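You operate a simulated robot arm through the tools that you are given. There is no shell and no other tool.

You are at the controls of a simulated two-armed robot. One attempt, no reset.

Task
Stop the generator and set the console to the green ticket.
Fine: black button first; then weld, cool, power and head; start nothing; mode and key stay as they are.

Only the result counts: the job must be done as asked and must still hold three seconds after the hand-in. Knocking over, shifting, dropping, spilling or breaking anything else fails it.

Robot
Two 7-joint arms with three-finger grippers on one trunk that stands fixed in place. Base frame: the origin is at the foot of the trunk, x ahead of it, y to its left, z up. Readings come in m, rad, newtons and seconds.
The left shoulder is at [0.07, 0.146, 1.338], the right one opposite. With the tool pointing down near the work surface each hand reaches from about 0.1 to 0.66 m from the base axis, measured 20 degrees to its own side. Payload 2.2 kg a hand.
The TCP of each hand is the grasp point between the finger pads, 0.028 m short of the fingertips. In the tool frame z runs along the fingers and y along their closing line. Largest opening 0.102 m; the body of the gripper starts 0.071 m behind the TCP.
Orientation is that of the tool frame in the base frame, as a unit quaternion [x, y, z, w]. With the fingers straight down and closing along the base's y, the tool's x points along the base's -x, its y along +y and its z along -z.

Tools
- The arms move only by the tool apply_moves. It takes "left_moves", "right_moves" or both (then of equal length, played together; a hand with none holds still); each is a list that holds one entry, the list of rows, each a list of 7 numbers: the shift along the base's x, y, z in units of 25 mm (1.0 is 25 mm), then the turn, a rotation vector about the base's x, y, z in units of 4 degrees (1.0 is 4 degrees), then the closure in counts, from 0 (fully open) to 255 (shut). In form: [[[x, y, z, wx, wy, wz, hand], ...]]. A call has 1 to 20 rows; each row shifts and turns the commanded pose from where the row before left it. A call with a number of a shift or a turn outside -1 to 1 is refused whole. Each row takes 0.2 s and may step no farther than 0.05 m and 0.15 rad from the row before; otherwise, or with a gripper value out of range, the whole call is refused. A pose out of reach is approached as far as the arm can. The call stops where the force on the tool passes 50 N (or 10 N more than at its start, if that is more) or the arm is blocked; 0.2 s more then pass. The fingers move at their own pace and stop on an object; they squeeze with about 34 N. The grip force told is the motor's: it shows also when the fingers shut on nothing. Time passes only in rows, and 0.2 s behind the last, so rows that do not move let the fingers close. It gives the time, the measured TCP pose, the force on the tool (base axes), the opening and the grip force at its end, in the units of the frame above (readings bear some noise), with the torque about the TCP (base axes, N m) and any sound that the robot's microphone picked up, and new pictures: "pictures" is both (left out), scene, wrist or none (wrist: the cameras of the hands that moved).
- Cameras (640 x 400 px; columns grow to the right, rows downward): "scene" is now at [0.1236, 0.0453, 1.559]; the picture's right is [0.53, -0.85, 0.00], its down [-0.54, -0.34, -0.77] and it looks along [0.66, 0.41, -0.64] (base axes); focal length 214 px, centre (320, 200). "left" rides on the left gripper at [0.072, 0.038, -0.086] in its tool frame; the picture's right is [-0.46, 0.89, 0.00], its down [-0.60, -0.32, -0.73] and it looks along [-0.65, -0.34, 0.68] (tool axes); focal length 256 px, centre (320, 200). "right" rides on the right gripper at [0.069, 0.044, -0.086] in its tool frame; the picture's right is [-0.53, 0.85, 0.00], its down [-0.58, -0.36, -0.73] and it looks along [-0.62, -0.39, 0.68] (tool axes); focal length 256 px, centre (320, 200). There is no depth. A picture from a camera that has moved, and an enlarged one, comes with that camera's place and axes in the base frame and with its lens.
- move_column(by): slides the trunk up (or, below 0, down) by that many m; the arms and the scene camera ride with it, the base frame stays. It gives what a move gives, with no picture.
- turn_head(pan, tilt): turns the head with the scene camera to pan (to the left, within 1.501 rad either way) and tilt (down, from -0.506 to 1.204), counted from straight ahead of the robot. It gives what a move gives, and a new picture of the scene camera.
- zoom(camera, box): a new picture of the part [left, top, right, bottom] of that camera's present view, enlarged. No time passes.
- sign_off(): hands the job in; it is judged then, once.

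Nothing tells you positions but the pictures and the camera data. Unless the task says otherwise, let go and move clear before handing in.

The tools are called after ">>>" by a JSON object that holds its "op" and its "data". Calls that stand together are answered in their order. apply_moves: Moves the arms, as the interface text tells. Its arguments: {"type":"object","properties":{"left_moves":{"type":"array"},"right_moves":{"type":"array"},"pictures":{"type":"string","enum":["both","scene","wrist","none"]}},"required":[]} The other tools are called the same way: move_column (by) slides the trunk up or down; turn_head (pan, tilt) turns the head that bears the scene camera; zoom (camera, box) takes an enlarged picture of a part of a camera's view; sign_off () hands the job in.

At the start:

```text
time: 0.0
left_eef_pos: [0.2994, 0.4443, 1.4246]
left_ee_rot: [0.0, 1.0, 0.0, 0.001]
left_ft_force: [0.0, 0.1, 0.0]
left_ft_torque: [-0.03, 0.0, 0.03]
left_grip_width: 0.102
left_grip_force: 0.1
right_eef_pos: [0.2855, 0.0228, 1.4457]
right_ee_rot: [0.001, 1.0, 0.002, 0.0]
right_ft_force: [0.3, 0.2, -0.8]
right_ft_torque: [0.0, -0.02, 0.0]
right_grip_width: 0.1018
right_grip_force: 0.0
trunk travel left (down, up): [-0.875, 0.065]
head pan, tilt: [0.555, 0.689]
```

scene: 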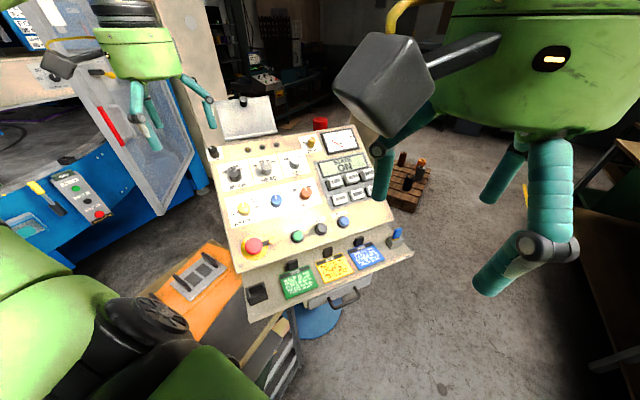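
right: 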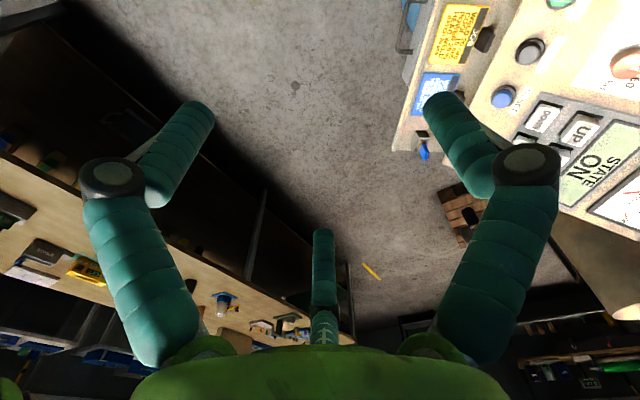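
left: 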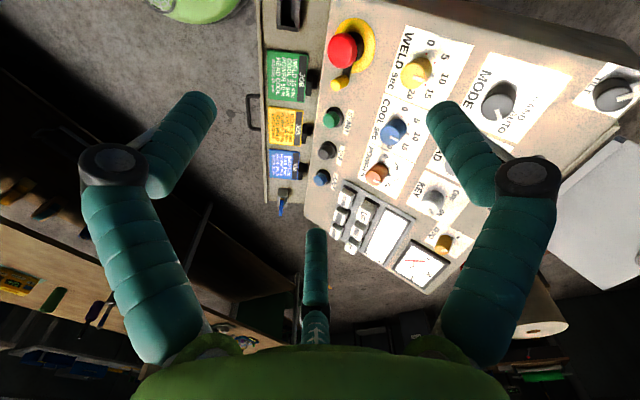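

The console stands ahead of the left hand with a red emergency button, knobs, a small display with "STATE ON", and three tickets (green, yellow, blue). I'll zoom in to read the ticket and the controls before moving.

>>> {"op": "zoom", "data": {"camera": "scene", "box": [200, 110, 420, 330]}}

>>> {"op": "zoom", "data": {"camera": "left", "box": [250, 0, 460, 130]}}

>>> {"op": "zoom", "data": {"camera": "left", "box": [310, 120, 510, 300]}}

>>> {"op": "zoom", "data": {"camera": "scene", "box": [270, 235, 390, 305]}}

```text
1.82 times, centred on (310, 220) of scene
camera zoom: at [0.1236, 0.0453, 1.559], right [0.53, -0.85, 0.0], down [-0.54, -0.34, -0.77], along [0.66, 0.41, -0.64], focal length 390 px, centre (338, 164)
```

zoom: 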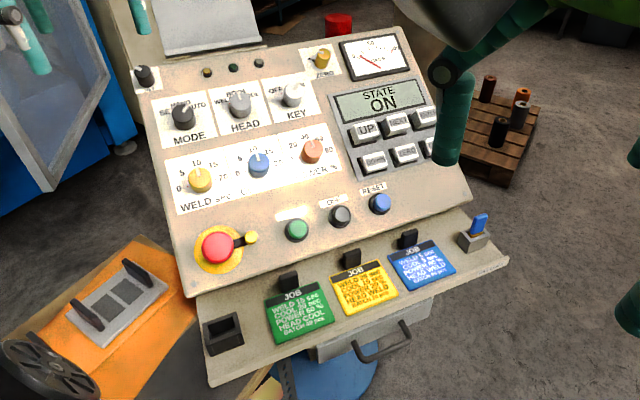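

```text
3.05 times, centred on (355, 65) of left
camera zoom: at [0.227, 0.4813, 1.5107], right [0.46, 0.89, 0.0], down [0.6, -0.32, 0.73], along [0.65, -0.34, -0.68], focal length 780 px, centre (213, 611)
```

zoom: 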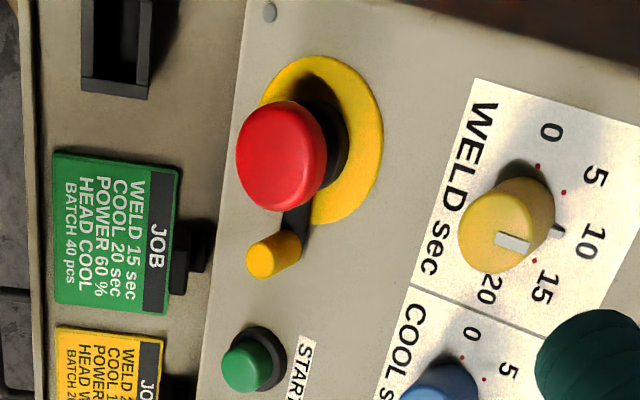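

```text
2.22 times, centred on (410, 210) of left
camera zoom: at [0.227, 0.4813, 1.5107], right [0.46, 0.89, 0.0], down [0.6, -0.32, 0.73], along [0.65, -0.34, -0.68], focal length 569 px, centre (120, 178)
```

zoom: 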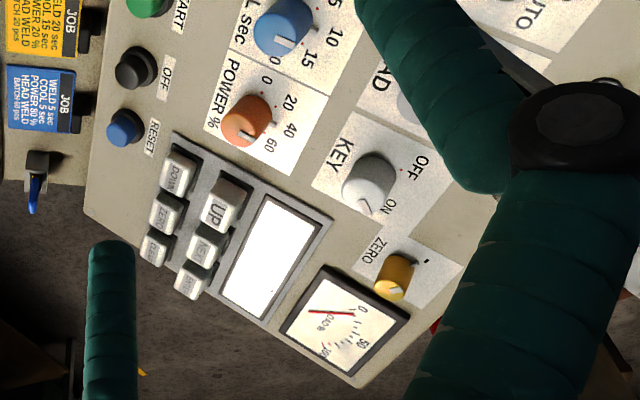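

```text
5.33 times, centred on (330, 270) of scene
camera zoom: at [0.1236, 0.0453, 1.559], right [0.53, -0.85, 0.0], down [-0.54, -0.34, -0.77], along [0.66, 0.41, -0.64], focal length 1144 px, centre (267, -173)
```

zoom: 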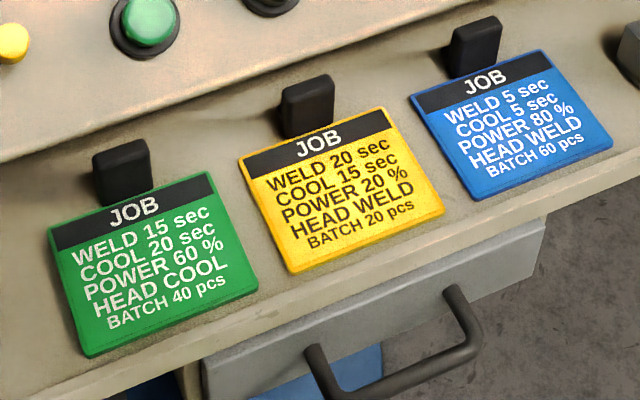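

The green ticket reads WELD 15, COOL 20, POWER 60, HEAD COOL (BATCH 40 is not in the requested list). From two views I place the panel around x 0.38–0.69, y 0.32–0.63, z 1.0–1.15, tilted about 37° toward the robot. First I'll take the right hand aside so the view is clear.

>>> {"op": "apply_moves", "data": {"right_moves": [[[-0.3, -1, 0, 0, 0, 0, 0], [-0.3, -1, 0, 0, 0, 0, 0], [-0.3, -1, 0, 0, 0, 0, 0], [-0.3, -1, 0, 0, 0, 0, 0], [-0.3, -1, 0, 0, 0, 0, 0], [-0.3, -1, 0, 0, 0, 0, 0], [-0.3, -1, 0, 0, 0, 0, 0], [-0.3, -1, 0, 0, 0, 0, 0]]], "pictures": "scene"}}

```text
time: 1.8
left_eef_pos: [0.296, 0.4411, 1.4256]
left_ee_rot: [0.0, 1.0, 0.001, 0.002]
left_ft_force: [-0.7, -0.2, -0.3]
left_ft_torque: [0.03, -0.03, 0.02]
left_grip_width: 0.1018
left_grip_force: 0.2
right_eef_pos: [0.2235, -0.1776, 1.444]
right_ee_rot: [-0.001, 1.0, 0.003, 0.001]
right_ft_force: [-0.1, 0.7, -0.9]
right_ft_torque: [0.01, -0.04, -0.01]
right_grip_width: 0.1021
right_grip_force: 0.1
trunk travel left (down, up): [-0.875, 0.065]
head pan, tilt: [0.555, 0.689]
camera scene: at [0.1219, 0.0428, 1.5592], right [0.53, -0.85, 0.0], down [-0.54, -0.33, -0.77], along [0.66, 0.41, -0.64], focal length 214 px, centre (320, 200)
```

scene: 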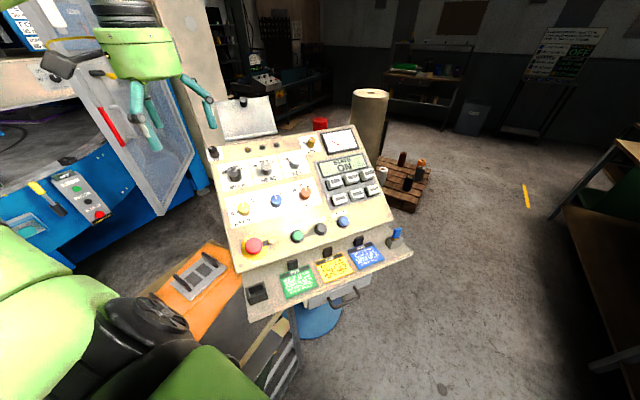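

>>> {"op": "zoom", "data": {"camera": "scene", "box": [205, 140, 325, 215]}}

>>> {"op": "zoom", "data": {"camera": "scene", "box": [230, 185, 350, 260]}}

>>> {"op": "zoom", "data": {"camera": "scene", "box": [290, 120, 410, 195]}}

>>> {"op": "zoom", "data": {"camera": "scene", "box": [310, 155, 400, 211]}}

>>> {"op": "zoom", "data": {"camera": "left", "box": [380, 0, 640, 160]}}

```text
5.33 times, centred on (265, 178) of scene
camera zoom: at [0.1219, 0.0428, 1.5592], right [0.53, -0.85, 0.0], down [-0.54, -0.33, -0.77], along [0.66, 0.41, -0.64], focal length 1144 px, centre (613, 320)
```

zoom: 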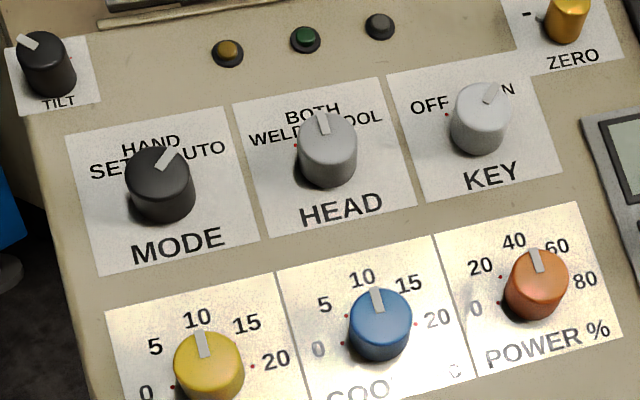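

```text
5.33 times, centred on (290, 222) of scene
camera zoom: at [0.1219, 0.0428, 1.5592], right [0.53, -0.85, 0.0], down [-0.54, -0.33, -0.77], along [0.66, 0.41, -0.64], focal length 1144 px, centre (480, 80)
```

zoom: 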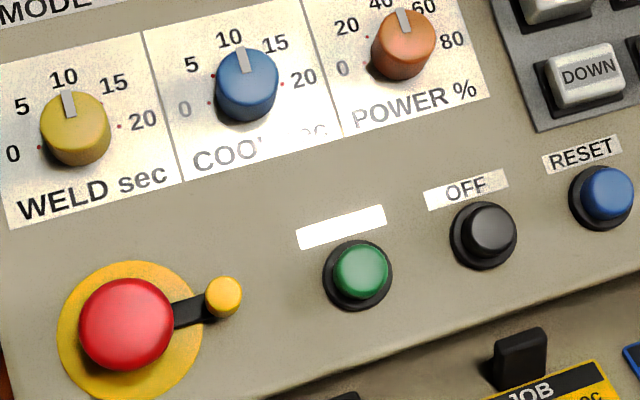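

```text
5.33 times, centred on (350, 158) of scene
camera zoom: at [0.1219, 0.0428, 1.5592], right [0.53, -0.85, 0.0], down [-0.54, -0.33, -0.77], along [0.66, 0.41, -0.64], focal length 1144 px, centre (160, 427)
```

zoom: 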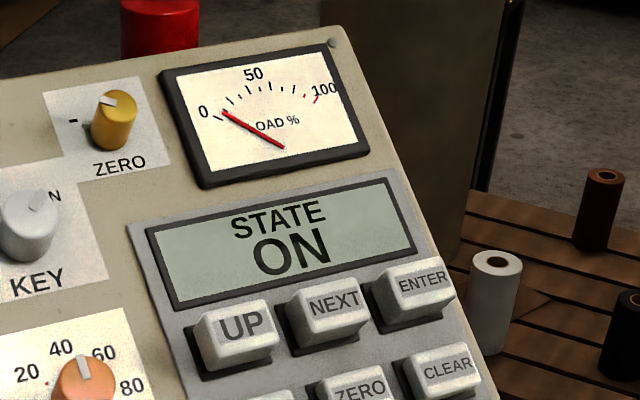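

```text
7.11 times, centred on (355, 183) of scene
camera zoom: at [0.1219, 0.0428, 1.5592], right [0.53, -0.85, 0.0], down [-0.54, -0.33, -0.77], along [0.66, 0.41, -0.64], focal length 1525 px, centre (71, 321)
```

zoom: 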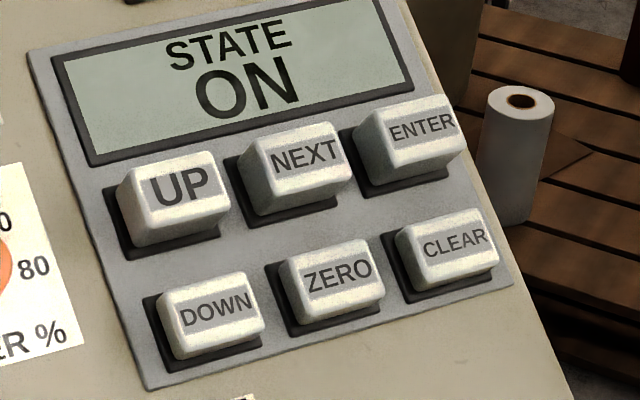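

```text
2.46 times, centred on (510, 80) of left
camera zoom: at [0.2254, 0.4789, 1.5118], right [0.46, 0.89, 0.0], down [0.6, -0.32, 0.73], along [0.65, -0.34, -0.68], focal length 630 px, centre (-148, 495)
```

zoom: 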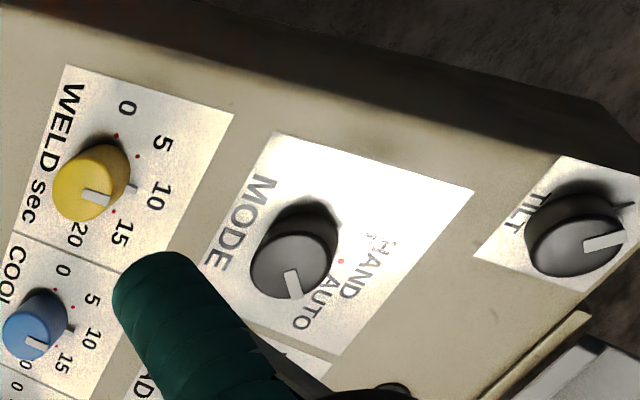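

All three dials sit at mid-scale (weld 10, cool 10, power 40) and HEAD is at BOTH; the black OFF button is at about [0.573, 0.317, 0.993]. I'll bring the left hand to about 0.2 m in front of the OFF button, tilting it square to the panel and shutting the fingers.

>>> {"op": "apply_moves", "data": {"left_moves": [[[0.707, -0.73, -0.897, 0.603, -0.41, 0, 255], [0.707, -0.73, -0.897, 0.603, -0.41, 0, 255], [0.707, -0.73, -0.897, 0.603, -0.41, 0, 255], [0.707, -0.73, -0.897, 0.603, -0.41, 0, 255], [0.707, -0.73, -0.897, 0.603, -0.41, 0, 255], [0.707, -0.73, -0.897, 0.603, -0.41, 0, 255], [0.707, -0.73, -0.897, 0.603, -0.41, 0, 255], [0.707, -0.73, -0.897, 0.603, -0.41, 0, 255], [0.707, -0.73, -0.897, 0.603, -0.41, 0, 255], [0.707, -0.73, -0.897, 0.603, -0.41, 0, 255], [0.707, -0.73, -0.897, 0.603, -0.41, 0, 255], [0.707, -0.73, -0.897, 0.603, -0.41, 0, 255]]]}}

```text
time: 4.4
left_eef_pos: [0.513, 0.2254, 1.1567]
left_ee_rot: [0.0, 0.954, 0.247, 0.17]
left_ft_force: [-0.2, -1.3, -0.1]
left_ft_torque: [0.0, 0.03, 0.01]
left_grip_width: 0.002
left_grip_force: 31.7
right_eef_pos: [0.2282, -0.1751, 1.4447]
right_ee_rot: [0.0, 1.0, 0.002, 0.0]
right_ft_force: [0.2, 0.8, -0.8]
right_ft_torque: [0.02, 0.01, 0.04]
right_grip_width: 0.1023
right_grip_force: 0.1
trunk travel left (down, up): [-0.875, 0.065]
head pan, tilt: [0.555, 0.689]
camera scene: at [0.1259, 0.0448, 1.5589], right [0.53, -0.85, 0.0], down [-0.54, -0.34, -0.77], along [0.65, 0.41, -0.64], focal length 214 px, centre (320, 200)
camera left: at [0.4139, 0.2243, 1.2215], right [0.36, 0.74, 0.57], down [0.36, -0.67, 0.65], along [0.86, -0.03, -0.51], focal length 256 px, centre (320, 200)
```

scene: 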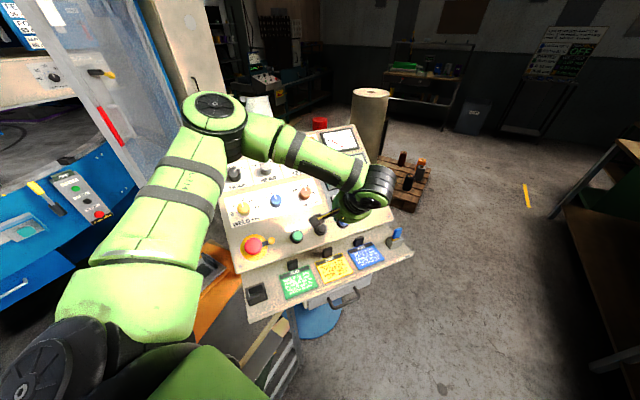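
left: 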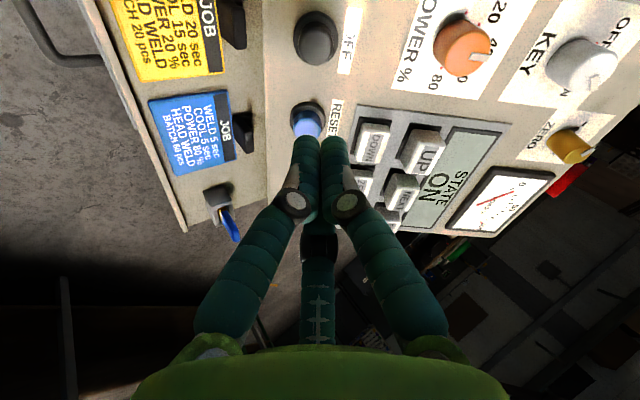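

The hand is squared to the panel and triangulation gives the OFF cap at about [0.5725, 0.318, 0.991]. I'll approach along the panel normal and stop about 25 mm short.

>>> {"op": "apply_moves", "data": {"left_moves": [[[0.287, 0.45, -0.809, 0, 0, 0, 255], [0.287, 0.45, -0.809, 0, 0, 0, 255], [0.287, 0.45, -0.809, 0, 0, 0, 255], [0.287, 0.45, -0.809, 0, 0, 0, 255], [0.287, 0.45, -0.809, 0, 0, 0, 255], [0.287, 0.45, -0.809, 0, 0, 0, 255]]]}}

>>> {"op": "zoom", "data": {"camera": "left", "box": [220, 60, 420, 200]}}

>>> {"op": "zoom", "data": {"camera": "scene", "box": [270, 190, 390, 260]}}

```text
time: 5.8
left_eef_pos: [0.5329, 0.3173, 1.0582]
left_ee_rot: [-0.001, 0.954, 0.246, 0.171]
left_ft_force: [-1.4, 0.9, -0.1]
left_ft_torque: [0.02, 0.0, 0.02]
left_grip_width: 0.0019
left_grip_force: 31.7
left hand out of reach, approached as far as the arm can: row 1, 2, 3, 4, 5, 6
right_eef_pos: [0.2265, -0.1745, 1.445]
right_ee_rot: [0.0, 1.0, 0.001, 0.001]
right_ft_force: [-0.5, 0.4, 0.3]
right_ft_torque: [-0.01, 0.03, -0.02]
right_grip_width: 0.1017
right_grip_force: 0.1
trunk travel left (down, up): [-0.875, 0.065]
head pan, tilt: [0.555, 0.689]
camera scene: at [0.1238, 0.046, 1.559], right [0.53, -0.85, 0.0], down [-0.54, -0.34, -0.77], along [0.66, 0.41, -0.64], focal length 214 px, centre (320, 200)
camera left: at [0.4356, 0.3156, 1.1236], right [0.36, 0.74, 0.57], down [0.36, -0.67, 0.65], along [0.86, -0.03, -0.51], focal length 256 px, centre (320, 200)
```

scene: 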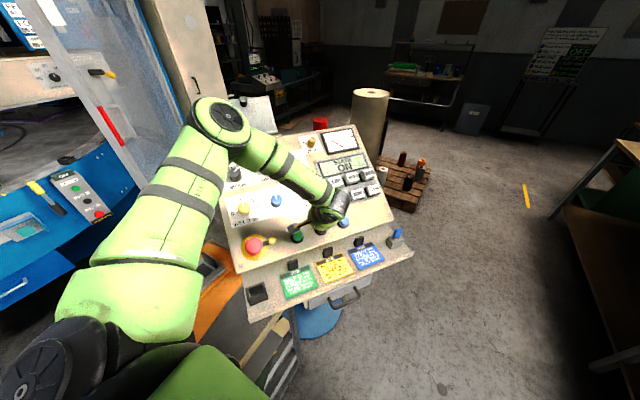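
left: 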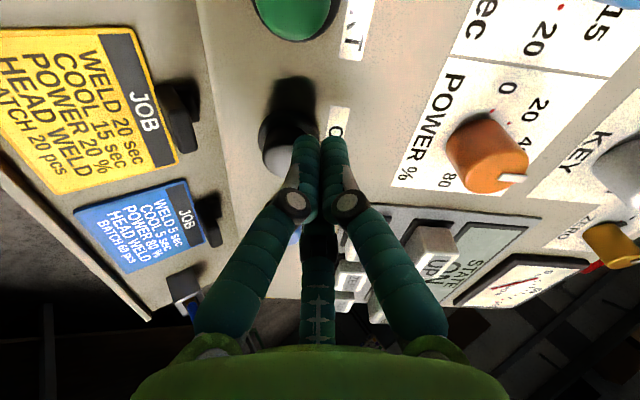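

```text
2.86 times, centred on (320, 130) of left
camera zoom: at [0.4356, 0.3156, 1.1236], right [0.36, 0.74, 0.57], down [0.36, -0.67, 0.65], along [0.86, -0.03, -0.51], focal length 731 px, centre (320, 400)
```

zoom: 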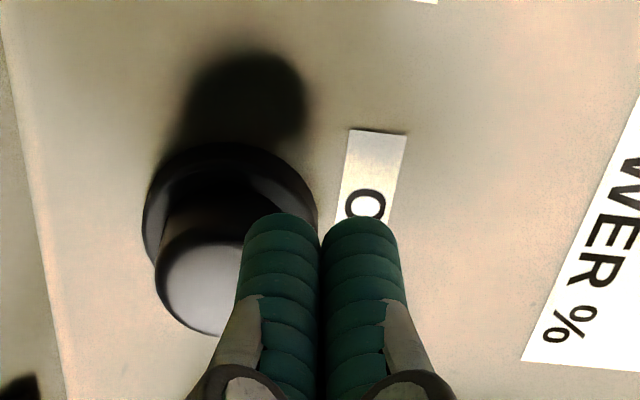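

```text
5.33 times, centred on (330, 225) of scene
camera zoom: at [0.1238, 0.046, 1.559], right [0.53, -0.85, 0.0], down [-0.54, -0.34, -0.77], along [0.66, 0.41, -0.64], focal length 1144 px, centre (267, 67)
```

zoom: 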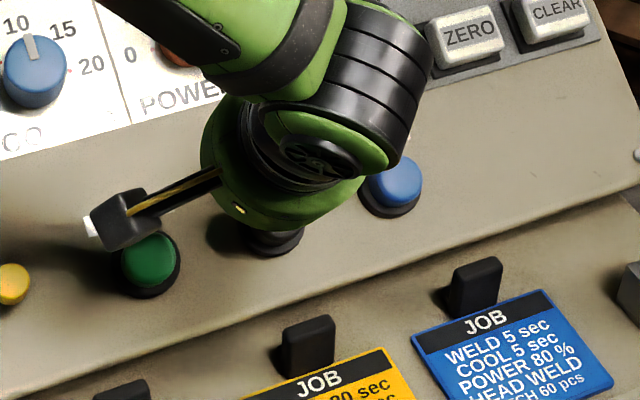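

The left arm reports this pose as out of reach (it stopped about 4 cm off line), so OFF may suit the right arm better. I'll back the left hand off along the normal to a stand-off over the WELD knob with the fingers turned, to see which orientations it can hold there.

>>> {"op": "apply_moves", "data": {"left_moves": [[[-0.26, -0.38, 0.656, 0, 0, 0, 255], [-0.26, -0.38, 0.656, 0, 0, 0, 255], [-0.26, -0.38, 0.656, 0, 0, 0, 255], [-0.26, -0.38, 0.656, 0, 0, 0, 255], [-0.423, 0.747, 0.33, -0.378, -0.55, 0.957, 100], [-0.423, 0.747, 0.33, -0.378, -0.55, 0.957, 0], [-0.423, 0.747, 0.33, -0.378, -0.55, 0.957, 0], [-0.423, 0.747, 0.33, -0.378, -0.55, 0.957, 0], [-0.423, 0.747, 0.33, -0.378, -0.55, 0.957, 0], [-0.423, 0.747, 0.33, -0.378, -0.55, 0.957, 0], [-0.423, 0.747, 0.33, -0.378, -0.55, 0.957, 0], [-0.423, 0.747, 0.33, -0.378, -0.55, 0.957, 0], [-0.423, 0.747, 0.33, -0.378, -0.55, 0.957, 0], [-0.423, 0.747, 0.33, -0.378, -0.55, 0.957, 0], [-0.423, 0.747, 0.33, -0.378, -0.55, 0.957, 0], [-0.423, 0.747, 0.33, -0.378, -0.55, 0.957, 0]]]}}

```text
time: 9.2
left_eef_pos: [0.3822, 0.505, 1.2217]
left_ee_rot: [-0.45, 0.841, 0.14, 0.266]
left_ft_force: [-0.4, 1.1, -0.1]
left_ft_torque: [-0.03, 0.0, -0.03]
left_grip_width: 0.1019
left_grip_force: 0.1
right_eef_pos: [0.2221, -0.1763, 1.4433]
right_ee_rot: [0.0, 1.0, 0.002, 0.001]
right_ft_force: [-0.2, 0.2, -1.2]
right_ft_torque: [-0.01, 0.0, -0.01]
right_grip_width: 0.102
right_grip_force: 0.1
trunk travel left (down, up): [-0.875, 0.065]
head pan, tilt: [0.555, 0.689]
camera scene: at [0.1221, 0.0445, 1.5591], right [0.53, -0.85, 0.0], down [-0.54, -0.34, -0.77], along [0.66, 0.41, -0.64], focal length 214 px, centre (320, 200)
camera left: at [0.2904, 0.4353, 1.2502], right [-0.52, 0.81, 0.26], down [0.3, -0.11, 0.95], along [0.8, 0.58, -0.19], focal length 256 px, centre (320, 200)
```

scene: 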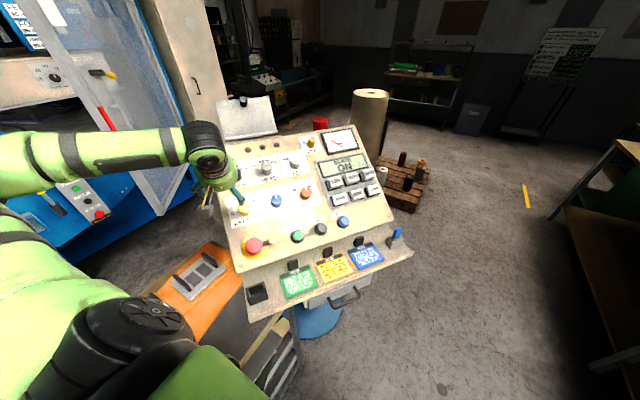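
left: 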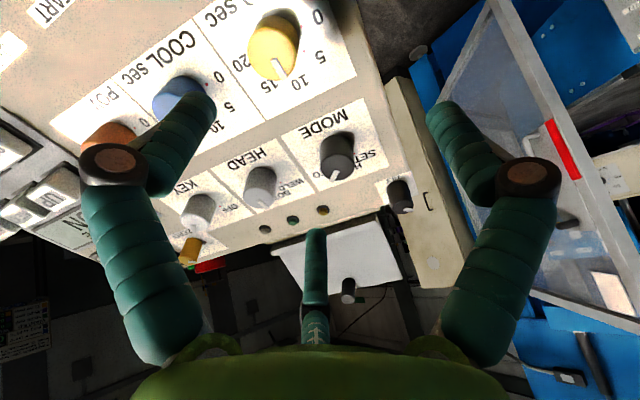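

The left hand holds this pose well over WELD, with the wrist camera now looking up the panel. I'll zoom in on the dial positions.

>>> {"op": "zoom", "data": {"camera": "left", "box": [210, 0, 350, 120]}}

>>> {"op": "zoom", "data": {"camera": "left", "box": [170, 90, 400, 240]}}

>>> {"op": "zoom", "data": {"camera": "left", "box": [40, 10, 250, 150]}}

```text
3.33 times, centred on (280, 60) of left
camera zoom: at [0.2904, 0.4353, 1.2502], right [-0.52, 0.81, 0.26], down [0.3, -0.11, 0.95], along [0.8, 0.58, -0.19], focal length 853 px, centre (453, 667)
```

zoom: 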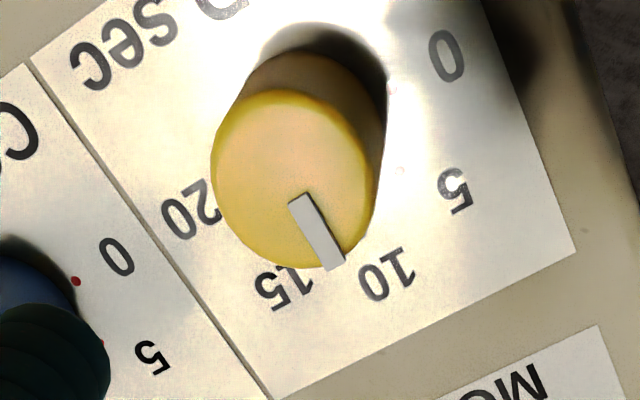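

```text
2.67 times, centred on (285, 165) of left
camera zoom: at [0.2904, 0.4353, 1.2502], right [-0.52, 0.81, 0.26], down [0.3, -0.11, 0.95], along [0.8, 0.58, -0.19], focal length 683 px, centre (413, 293)
```

zoom: 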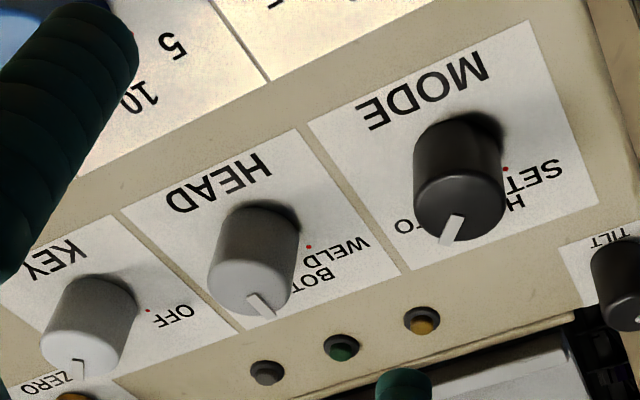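

```text
2.86 times, centred on (145, 80) of left
camera zoom: at [0.2904, 0.4353, 1.2502], right [-0.52, 0.81, 0.26], down [0.3, -0.11, 0.95], along [0.8, 0.58, -0.19], focal length 731 px, centre (820, 543)
```

zoom: 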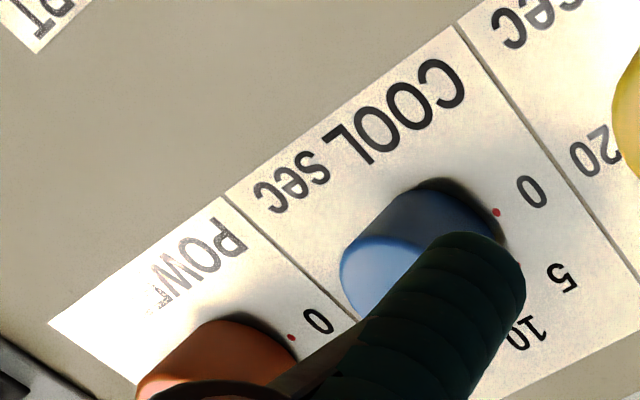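

WELD's pointer is at 10 and HEAD's at BOTH. I refined the WELD axis to base ≈ [0.450, 0.555, 1.060] and top ≈ [0.444, 0.542, 1.081]. Next I'll see whether the left hand reaches OFF in this wrist orientation, stopping well short of the button with the fingers shut.

>>> {"op": "apply_moves", "data": {"left_moves": [[[0.747, -0.978, -0.773, 0, 0, 0, 255], [0.747, -0.978, -0.773, 0, 0, 0, 255], [0.747, -0.978, -0.773, 0, 0, 0, 255], [0.747, -0.978, -0.773, 0, 0, 0, 255], [0.747, -0.978, -0.773, 0, 0, 0, 255], [0.747, -0.978, -0.773, 0, 0, 0, 255], [0.747, -0.978, -0.773, 0, 0, 0, 255], [0.747, -0.978, -0.773, 0, 0, 0, 255], [0.747, -0.978, -0.773, 0, 0, 0, 255]]]}}

```text
time: 11.2
left_eef_pos: [0.5529, 0.2817, 1.0467]
left_ee_rot: [-0.449, 0.841, 0.141, 0.265]
left_ft_force: [0.5, -0.4, -0.2]
left_ft_torque: [-0.02, 0.02, 0.02]
left_grip_width: 0.0022
left_grip_force: 31.7
right_eef_pos: [0.2264, -0.1776, 1.4448]
right_ee_rot: [-0.001, 1.0, 0.002, -0.001]
right_ft_force: [0.3, 0.0, 0.3]
right_ft_torque: [-0.02, 0.01, -0.01]
right_grip_width: 0.1021
right_grip_force: 0.2
trunk travel left (down, up): [-0.875, 0.065]
head pan, tilt: [0.555, 0.689]
camera scene: at [0.1247, 0.0436, 1.559], right [0.53, -0.85, 0.0], down [-0.54, -0.33, -0.77], along [0.65, 0.41, -0.64], focal length 214 px, centre (320, 200)
camera left: at [0.4616, 0.212, 1.0764], right [-0.52, 0.81, 0.27], down [0.3, -0.11, 0.95], along [0.8, 0.57, -0.19], focal length 256 px, centre (320, 200)
```

scene: 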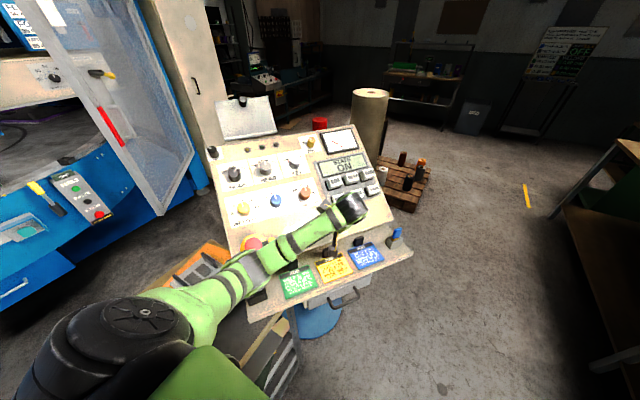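
left: 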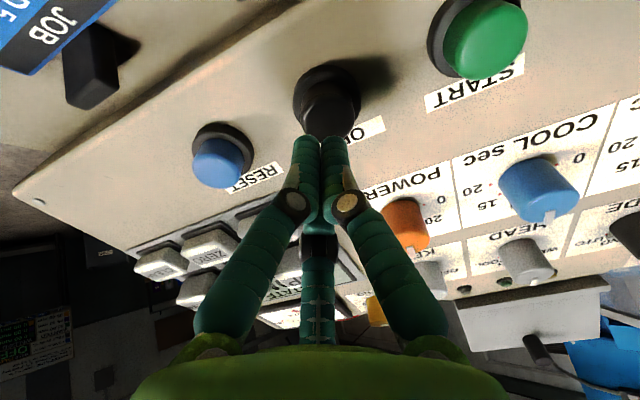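

In this orientation the left hand reaches the OFF stand-off cleanly, with the tips about 4 cm above the black cap. I'll zoom to check the alignment before pressing.

>>> {"op": "zoom", "data": {"camera": "left", "box": [250, 40, 410, 180]}}

>>> {"op": "zoom", "data": {"camera": "scene", "box": [290, 190, 390, 260]}}

```text
2.86 times, centred on (330, 110) of left
camera zoom: at [0.4616, 0.212, 1.0764], right [-0.52, 0.81, 0.27], down [0.3, -0.11, 0.95], along [0.8, 0.57, -0.19], focal length 731 px, centre (291, 457)
```

zoom: 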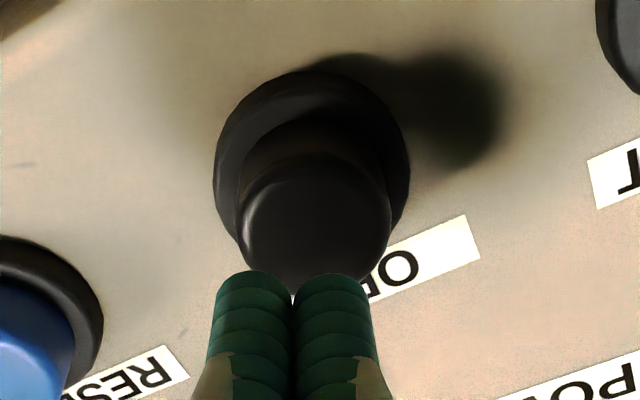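

```text
5.71 times, centred on (340, 225) of scene
camera zoom: at [0.1247, 0.0436, 1.559], right [0.53, -0.85, 0.0], down [-0.54, -0.33, -0.77], along [0.65, 0.41, -0.64], focal length 1226 px, centre (206, 57)
```

zoom: 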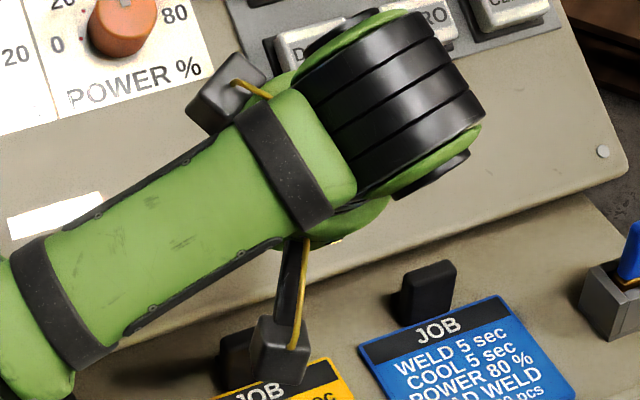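

The tips line up with the black cap, about 35 mm off. I'll press along the panel normal in small final steps.

>>> {"op": "apply_moves", "data": {"left_moves": [[[0.128, 0.195, -0.327, 0, 0, 0, 255], [0.128, 0.195, -0.327, 0, 0, 0, 255], [0.128, 0.195, -0.327, 0, 0, 0, 255], [0.038, 0.057, -0.098, 0, 0, 0, 255], [0.038, 0.057, -0.098, 0, 0, 0, 255], [0.038, 0.057, -0.098, 0, 0, 0, 255], [0.038, 0.057, -0.098, 0, 0, 0, 255]]]}}

>>> {"op": "zoom", "data": {"camera": "left", "box": [250, 40, 410, 180]}}

>>> {"op": "zoom", "data": {"camera": "scene", "box": [290, 120, 410, 195]}}

```text
time: 12.8
left_eef_pos: [0.5629, 0.3013, 1.0166]
left_ee_rot: [-0.449, 0.841, 0.14, 0.269]
left_ft_force: [-3.1, -7.5, 16.1]
left_ft_torque: [0.08, -0.03, -0.16]
left_grip_width: 0.0061
left_grip_force: 31.3
right_eef_pos: [0.2208, -0.1805, 1.4459]
right_ee_rot: [0.0, 1.0, 0.002, 0.002]
right_ft_force: [0.6, -0.1, 0.8]
right_ft_torque: [-0.01, 0.02, -0.01]
right_grip_width: 0.1021
right_grip_force: 0.1
trunk travel left (down, up): [-0.875, 0.065]
head pan, tilt: [0.555, 0.689]
heard: click
camera scene: at [0.1193, 0.0411, 1.5597], right [0.53, -0.85, 0.0], down [-0.54, -0.33, -0.77], along [0.66, 0.41, -0.63], focal length 214 px, centre (320, 200)
camera left: at [0.4706, 0.2316, 1.0455], right [-0.52, 0.81, 0.26], down [0.3, -0.12, 0.95], along [0.8, 0.57, -0.18], focal length 256 px, centre (320, 200)
```

scene: 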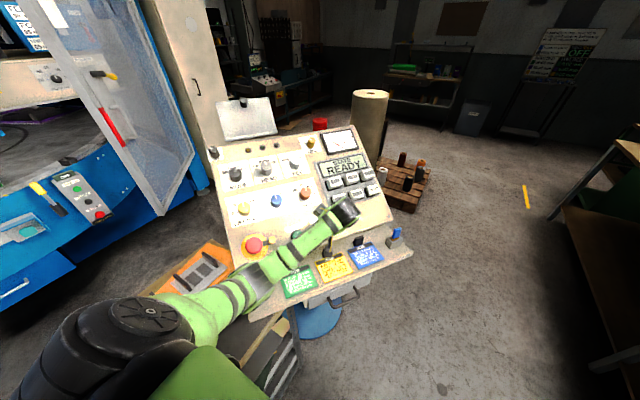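
left: 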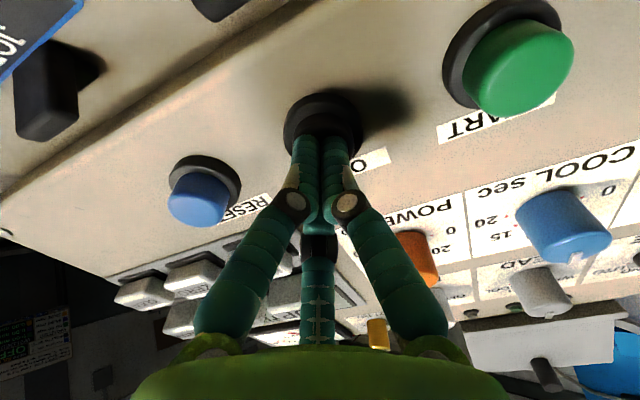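

```text
2.86 times, centred on (330, 110) of left
camera zoom: at [0.4706, 0.2316, 1.0455], right [-0.52, 0.81, 0.26], down [0.3, -0.12, 0.95], along [0.8, 0.57, -0.18], focal length 731 px, centre (291, 457)
```

zoom: 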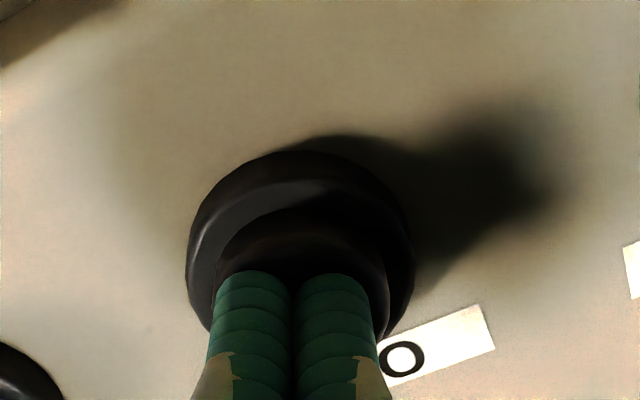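

```text
5.33 times, centred on (350, 158) of scene
camera zoom: at [0.1193, 0.0411, 1.5597], right [0.53, -0.85, 0.0], down [-0.54, -0.33, -0.77], along [0.66, 0.41, -0.63], focal length 1144 px, centre (160, 427)
```

zoom: 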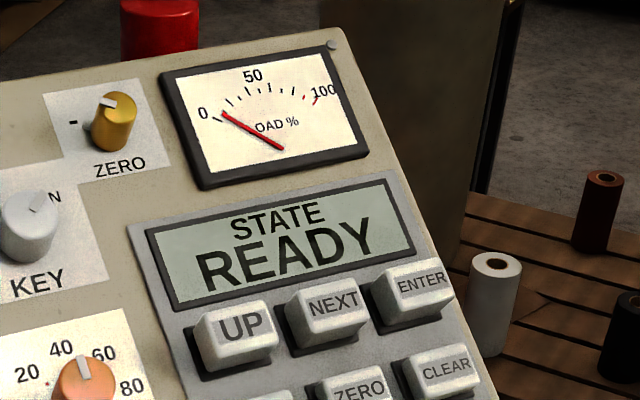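

The console now reads STATE READY after a click, so the generator is stopped. I'll withdraw along the normal, open the fingers and go to a stand-off over the WELD knob.

>>> {"op": "apply_moves", "data": {"left_moves": [[[-0.26, -0.38, 0.656, 0, 0, 0, 255], [-0.26, -0.38, 0.656, 0, 0, 0, 255], [-0.26, -0.38, 0.656, 0, 0, 0, 255], [-0.26, -0.38, 0.656, 0, 0, 0, 255], [-0.26, -0.38, 0.656, 0, 0, 0, 255], [-0.382, 0.948, 0.119, -0.376, 0.248, 0, 0], [-0.382, 0.948, 0.119, 0, 0, 0, 0], [-0.382, 0.948, 0.119, 0, 0, 0, 0], [-0.382, 0.948, 0.119, 0, 0, 0, 0], [-0.382, 0.948, 0.119, 0, 0, 0, 0], [-0.382, 0.948, 0.119, 0, 0, 0, 0], [-0.382, 0.948, 0.119, 0, 0, 0, 0], [-0.382, 0.948, 0.119, 0, 0, 0, 0], [-0.382, 0.948, 0.119, 0, 0, 0, 0], [-0.382, 0.948, 0.119, 0, 0, 0, 0], [-0.382, 0.948, 0.119, 0, 0, 0, 0]]]}}

>>> {"op": "zoom", "data": {"camera": "scene", "box": [200, 120, 400, 260]}}

>>> {"op": "zoom", "data": {"camera": "left", "box": [220, 40, 420, 200]}}

```text
time: 16.2
left_eef_pos: [0.4251, 0.5192, 1.1257]
left_ee_rot: [-0.451, 0.846, 0.133, 0.252]
left_ft_force: [-0.4, 0.4, -0.3]
left_ft_torque: [0.02, -0.02, -0.02]
left_grip_width: 0.1017
left_grip_force: 0.1
right_eef_pos: [0.2247, -0.175, 1.4442]
right_ee_rot: [0.001, 1.0, 0.001, 0.001]
right_ft_force: [1.2, -0.3, -0.9]
right_ft_torque: [0.0, 0.03, 0.02]
right_grip_width: 0.1018
right_grip_force: 0.0
trunk travel left (down, up): [-0.875, 0.065]
head pan, tilt: [0.555, 0.689]
camera scene: at [0.1232, 0.0465, 1.559], right [0.53, -0.85, 0.0], down [-0.54, -0.34, -0.77], along [0.66, 0.41, -0.64], focal length 214 px, centre (320, 200)
camera left: at [0.3356, 0.4505, 1.1596], right [-0.52, 0.82, 0.25], down [0.32, -0.09, 0.94], along [0.79, 0.57, -0.22], focal length 256 px, centre (320, 200)
```

scene: 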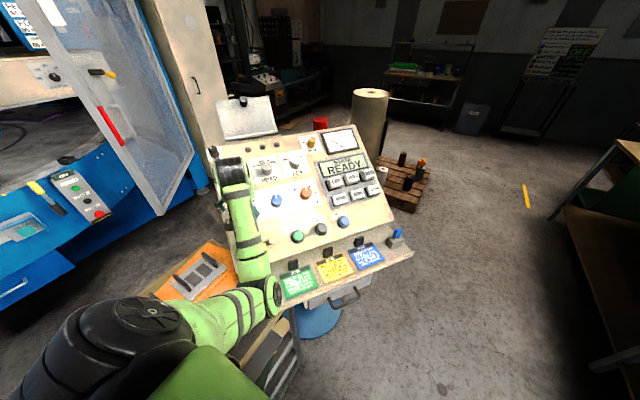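
left: 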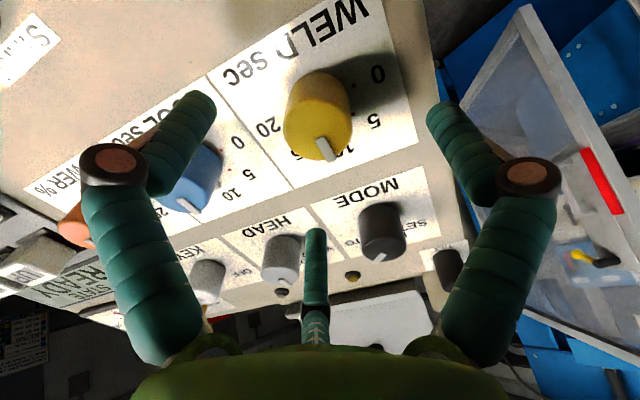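

```text
2.86 times, centred on (300, 190) of scene
camera zoom: at [0.1232, 0.0465, 1.559], right [0.53, -0.85, 0.0], down [-0.54, -0.34, -0.77], along [0.66, 0.41, -0.64], focal length 613 px, centre (377, 229)
```

zoom: 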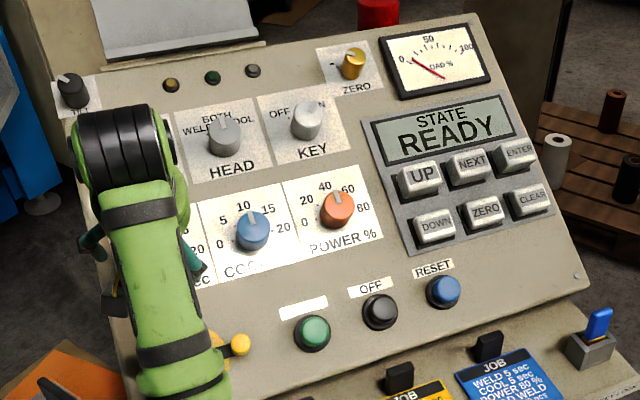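

```text
2.50 times, centred on (320, 120) of left
camera zoom: at [0.3356, 0.4505, 1.1596], right [-0.52, 0.82, 0.25], down [0.32, -0.09, 0.94], along [0.79, 0.57, -0.22], focal length 640 px, centre (320, 400)
```

zoom: 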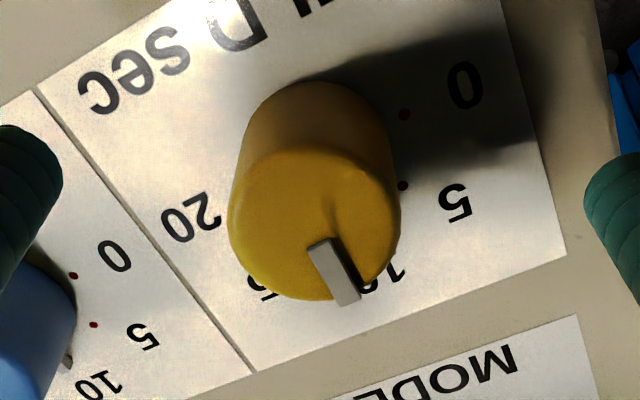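

The hand is squared over WELD, whose pointer is clearly at 10. I'll lower it about 40 mm with the fingers open, correcting 5 mm sideways, to straddle the knob without touching it.

>>> {"op": "apply_moves", "data": {"left_moves": [[[0.165, 0.15, -0.327, 0, 0, 0, 0], [0.165, 0.15, -0.327, 0, 0, 0, 0], [0.165, 0.15, -0.327, 0, 0, 0, 0], [0.165, 0.15, -0.327, 0, 0, 0, 0]]]}}

>>> {"op": "zoom", "data": {"camera": "left", "box": [190, 40, 450, 220]}}

>>> {"op": "zoom", "data": {"camera": "scene", "box": [190, 150, 310, 320]}}

```text
time: 17.2
left_eef_pos: [0.4421, 0.5342, 1.0931]
left_ee_rot: [-0.451, 0.846, 0.132, 0.252]
left_ft_force: [-0.2, 0.1, -1.0]
left_ft_torque: [-0.02, -0.01, 0.0]
left_grip_width: 0.1022
left_grip_force: 0.1
right_eef_pos: [0.2259, -0.1753, 1.4433]
right_ee_rot: [0.0, 1.0, 0.002, 0.0]
right_ft_force: [0.5, 0.0, 0.2]
right_ft_torque: [0.0, 0.01, 0.02]
right_grip_width: 0.102
right_grip_force: 0.1
trunk travel left (down, up): [-0.875, 0.065]
head pan, tilt: [0.555, 0.689]
camera scene: at [0.1238, 0.0454, 1.559], right [0.53, -0.85, 0.0], down [-0.54, -0.34, -0.77], along [0.66, 0.41, -0.64], focal length 214 px, centre (320, 200)
camera left: at [0.3512, 0.465, 1.1262], right [-0.52, 0.82, 0.25], down [0.32, -0.09, 0.94], along [0.79, 0.57, -0.22], focal length 256 px, centre (320, 200)
```

scene: 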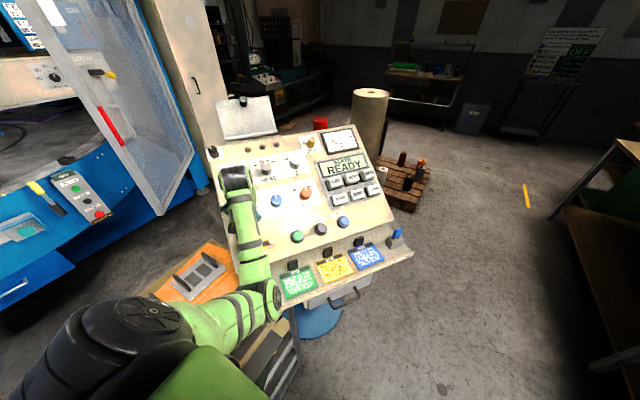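
left: 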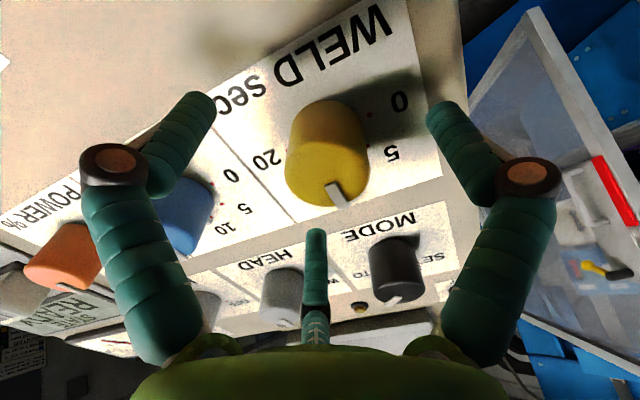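

```text
2.22 times, centred on (320, 130) of left
camera zoom: at [0.3512, 0.465, 1.1262], right [-0.52, 0.82, 0.25], down [0.32, -0.09, 0.94], along [0.79, 0.57, -0.22], focal length 569 px, centre (320, 356)
```

zoom: 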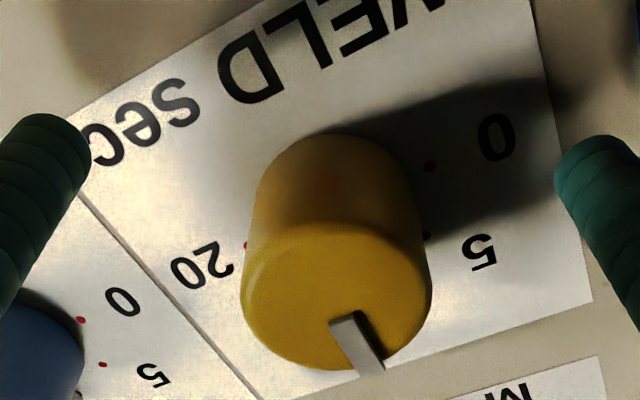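

```text
2.35 times, centred on (250, 235) of scene
camera zoom: at [0.1238, 0.0454, 1.559], right [0.53, -0.85, 0.0], down [-0.54, -0.34, -0.77], along [0.66, 0.41, -0.64], focal length 505 px, centre (485, 118)
```

zoom: 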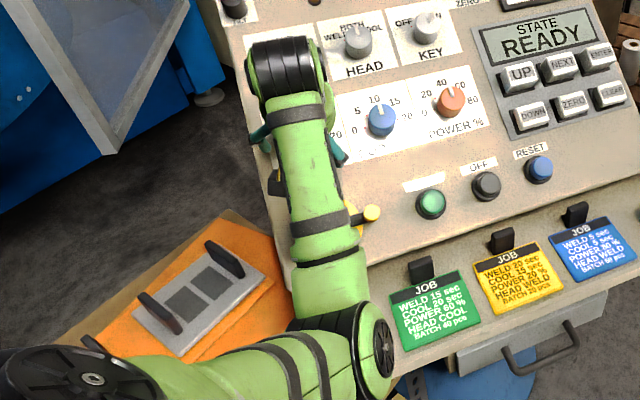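

The fingers straddle the yellow knob and sit within a few mm of centre. I'll nudge 3 mm up the panel and 3 mm deeper, then close on the knob.

>>> {"op": "apply_moves", "data": {"left_moves": [[[0.09, 0.14, -0.036, 0, 0, 0, 0], [0, 0, 0, 0, 0, 0, 0], [0, 0, 0, 0, 0, 0, 120], [0, 0, 0, 0, 0, 0, 200], [0, 0, 0, 0, 0, 0, 255], [0, 0, 0, 0, 0, 0, 255]]]}}

>>> {"op": "zoom", "data": {"camera": "left", "box": [190, 40, 450, 220]}}

```text
time: 18.6
left_eef_pos: [0.4434, 0.5374, 1.0936]
left_ee_rot: [-0.452, 0.845, 0.134, 0.253]
left_ft_force: [-3.0, 2.9, 1.5]
left_ft_torque: [0.35, 0.69, 0.5]
left_grip_width: 0.0417
left_grip_force: 45.2
right_eef_pos: [0.2243, -0.1744, 1.4439]
right_ee_rot: [0.0, 1.0, 0.002, 0.001]
right_ft_force: [-0.4, 0.7, -0.2]
right_ft_torque: [0.01, 0.01, -0.02]
right_grip_width: 0.1018
right_grip_force: 0.0
trunk travel left (down, up): [-0.875, 0.065]
head pan, tilt: [0.555, 0.689]
camera scene: at [0.1223, 0.0457, 1.5591], right [0.53, -0.85, 0.0], down [-0.54, -0.34, -0.77], along [0.66, 0.41, -0.64], focal length 214 px, centre (320, 200)
camera left: at [0.3516, 0.4688, 1.1265], right [-0.52, 0.82, 0.25], down [0.32, -0.09, 0.94], along [0.79, 0.57, -0.22], focal length 256 px, centre (320, 200)
```

scene: 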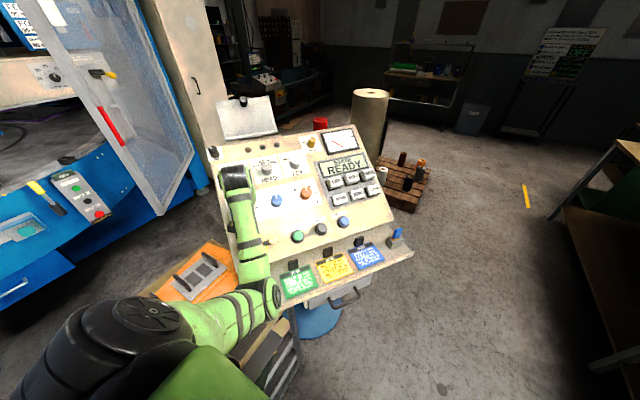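
left: 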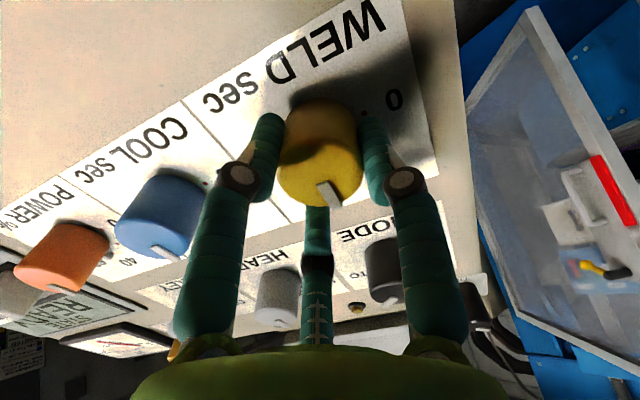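

```text
2.22 times, centred on (320, 130) of left
camera zoom: at [0.3516, 0.4688, 1.1265], right [-0.52, 0.82, 0.25], down [0.32, -0.09, 0.94], along [0.79, 0.57, -0.22], focal length 569 px, centre (320, 356)
```

zoom: 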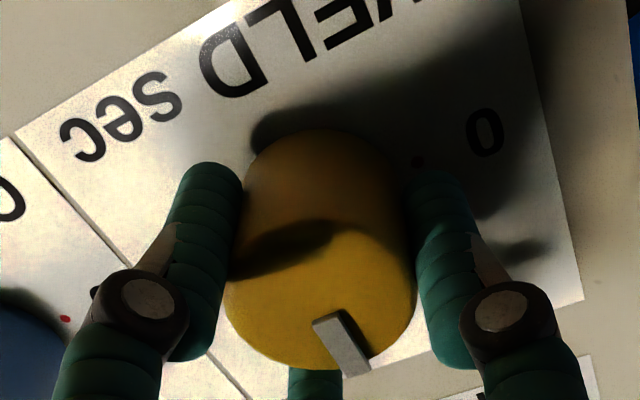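

The three-fingered hand has a firm grip on the WELD knob (42 mm). I'll turn it clockwise about the panel normal, first by 22.5°.

>>> {"op": "apply_moves", "data": {"left_moves": [[[0, 0, 0, 0.342, 0.512, -0.942, 255], [0, 0, 0, 0.342, 0.512, -0.942, 255], [0, 0, 0, 0.342, 0.512, -0.942, 255], [0, 0, 0, 0.342, 0.512, -0.942, 255], [0, 0, 0, 0.342, 0.512, -0.942, 255]]]}}

>>> {"op": "zoom", "data": {"camera": "left", "box": [190, 40, 450, 220]}}

```text
time: 19.8
left_eef_pos: [0.4415, 0.5361, 1.0939]
left_ee_rot: [-0.277, 0.918, 0.178, 0.219]
left_ft_force: [-9.2, -2.0, -7.3]
left_ft_torque: [1.21, 0.4, 0.78]
left_grip_width: 0.0424
left_grip_force: 45.1
right_eef_pos: [0.2239, -0.1762, 1.4447]
right_ee_rot: [0.001, 1.0, 0.002, 0.001]
right_ft_force: [-0.2, 0.1, -0.3]
right_ft_torque: [-0.02, 0.02, 0.01]
right_grip_width: 0.1021
right_grip_force: 0.1
trunk travel left (down, up): [-0.875, 0.065]
head pan, tilt: [0.555, 0.689]
camera scene: at [0.1215, 0.0452, 1.5591], right [0.53, -0.85, 0.0], down [-0.54, -0.34, -0.77], along [0.66, 0.41, -0.64], focal length 214 px, centre (320, 200)
camera left: at [0.3409, 0.4955, 1.1376], right [-0.17, 0.89, 0.42], down [0.42, -0.32, 0.85], along [0.89, 0.32, -0.32], focal length 256 px, centre (320, 200)
```

scene: 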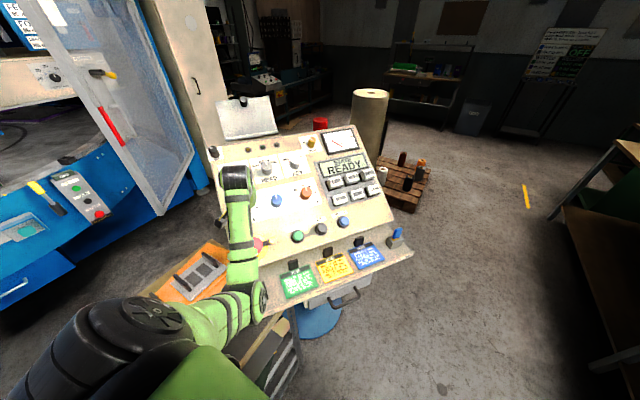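
left: 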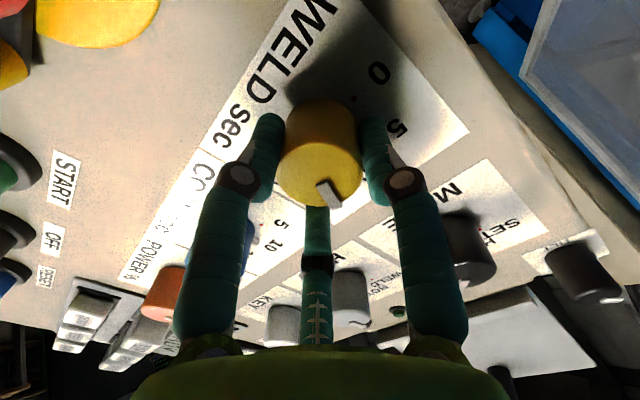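

```text
2.22 times, centred on (320, 130) of left
camera zoom: at [0.3409, 0.4955, 1.1376], right [-0.17, 0.89, 0.42], down [0.42, -0.32, 0.85], along [0.89, 0.32, -0.32], focal length 569 px, centre (320, 356)
```

zoom: 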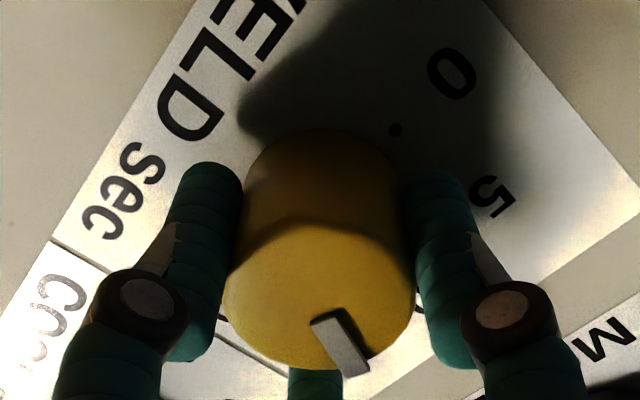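

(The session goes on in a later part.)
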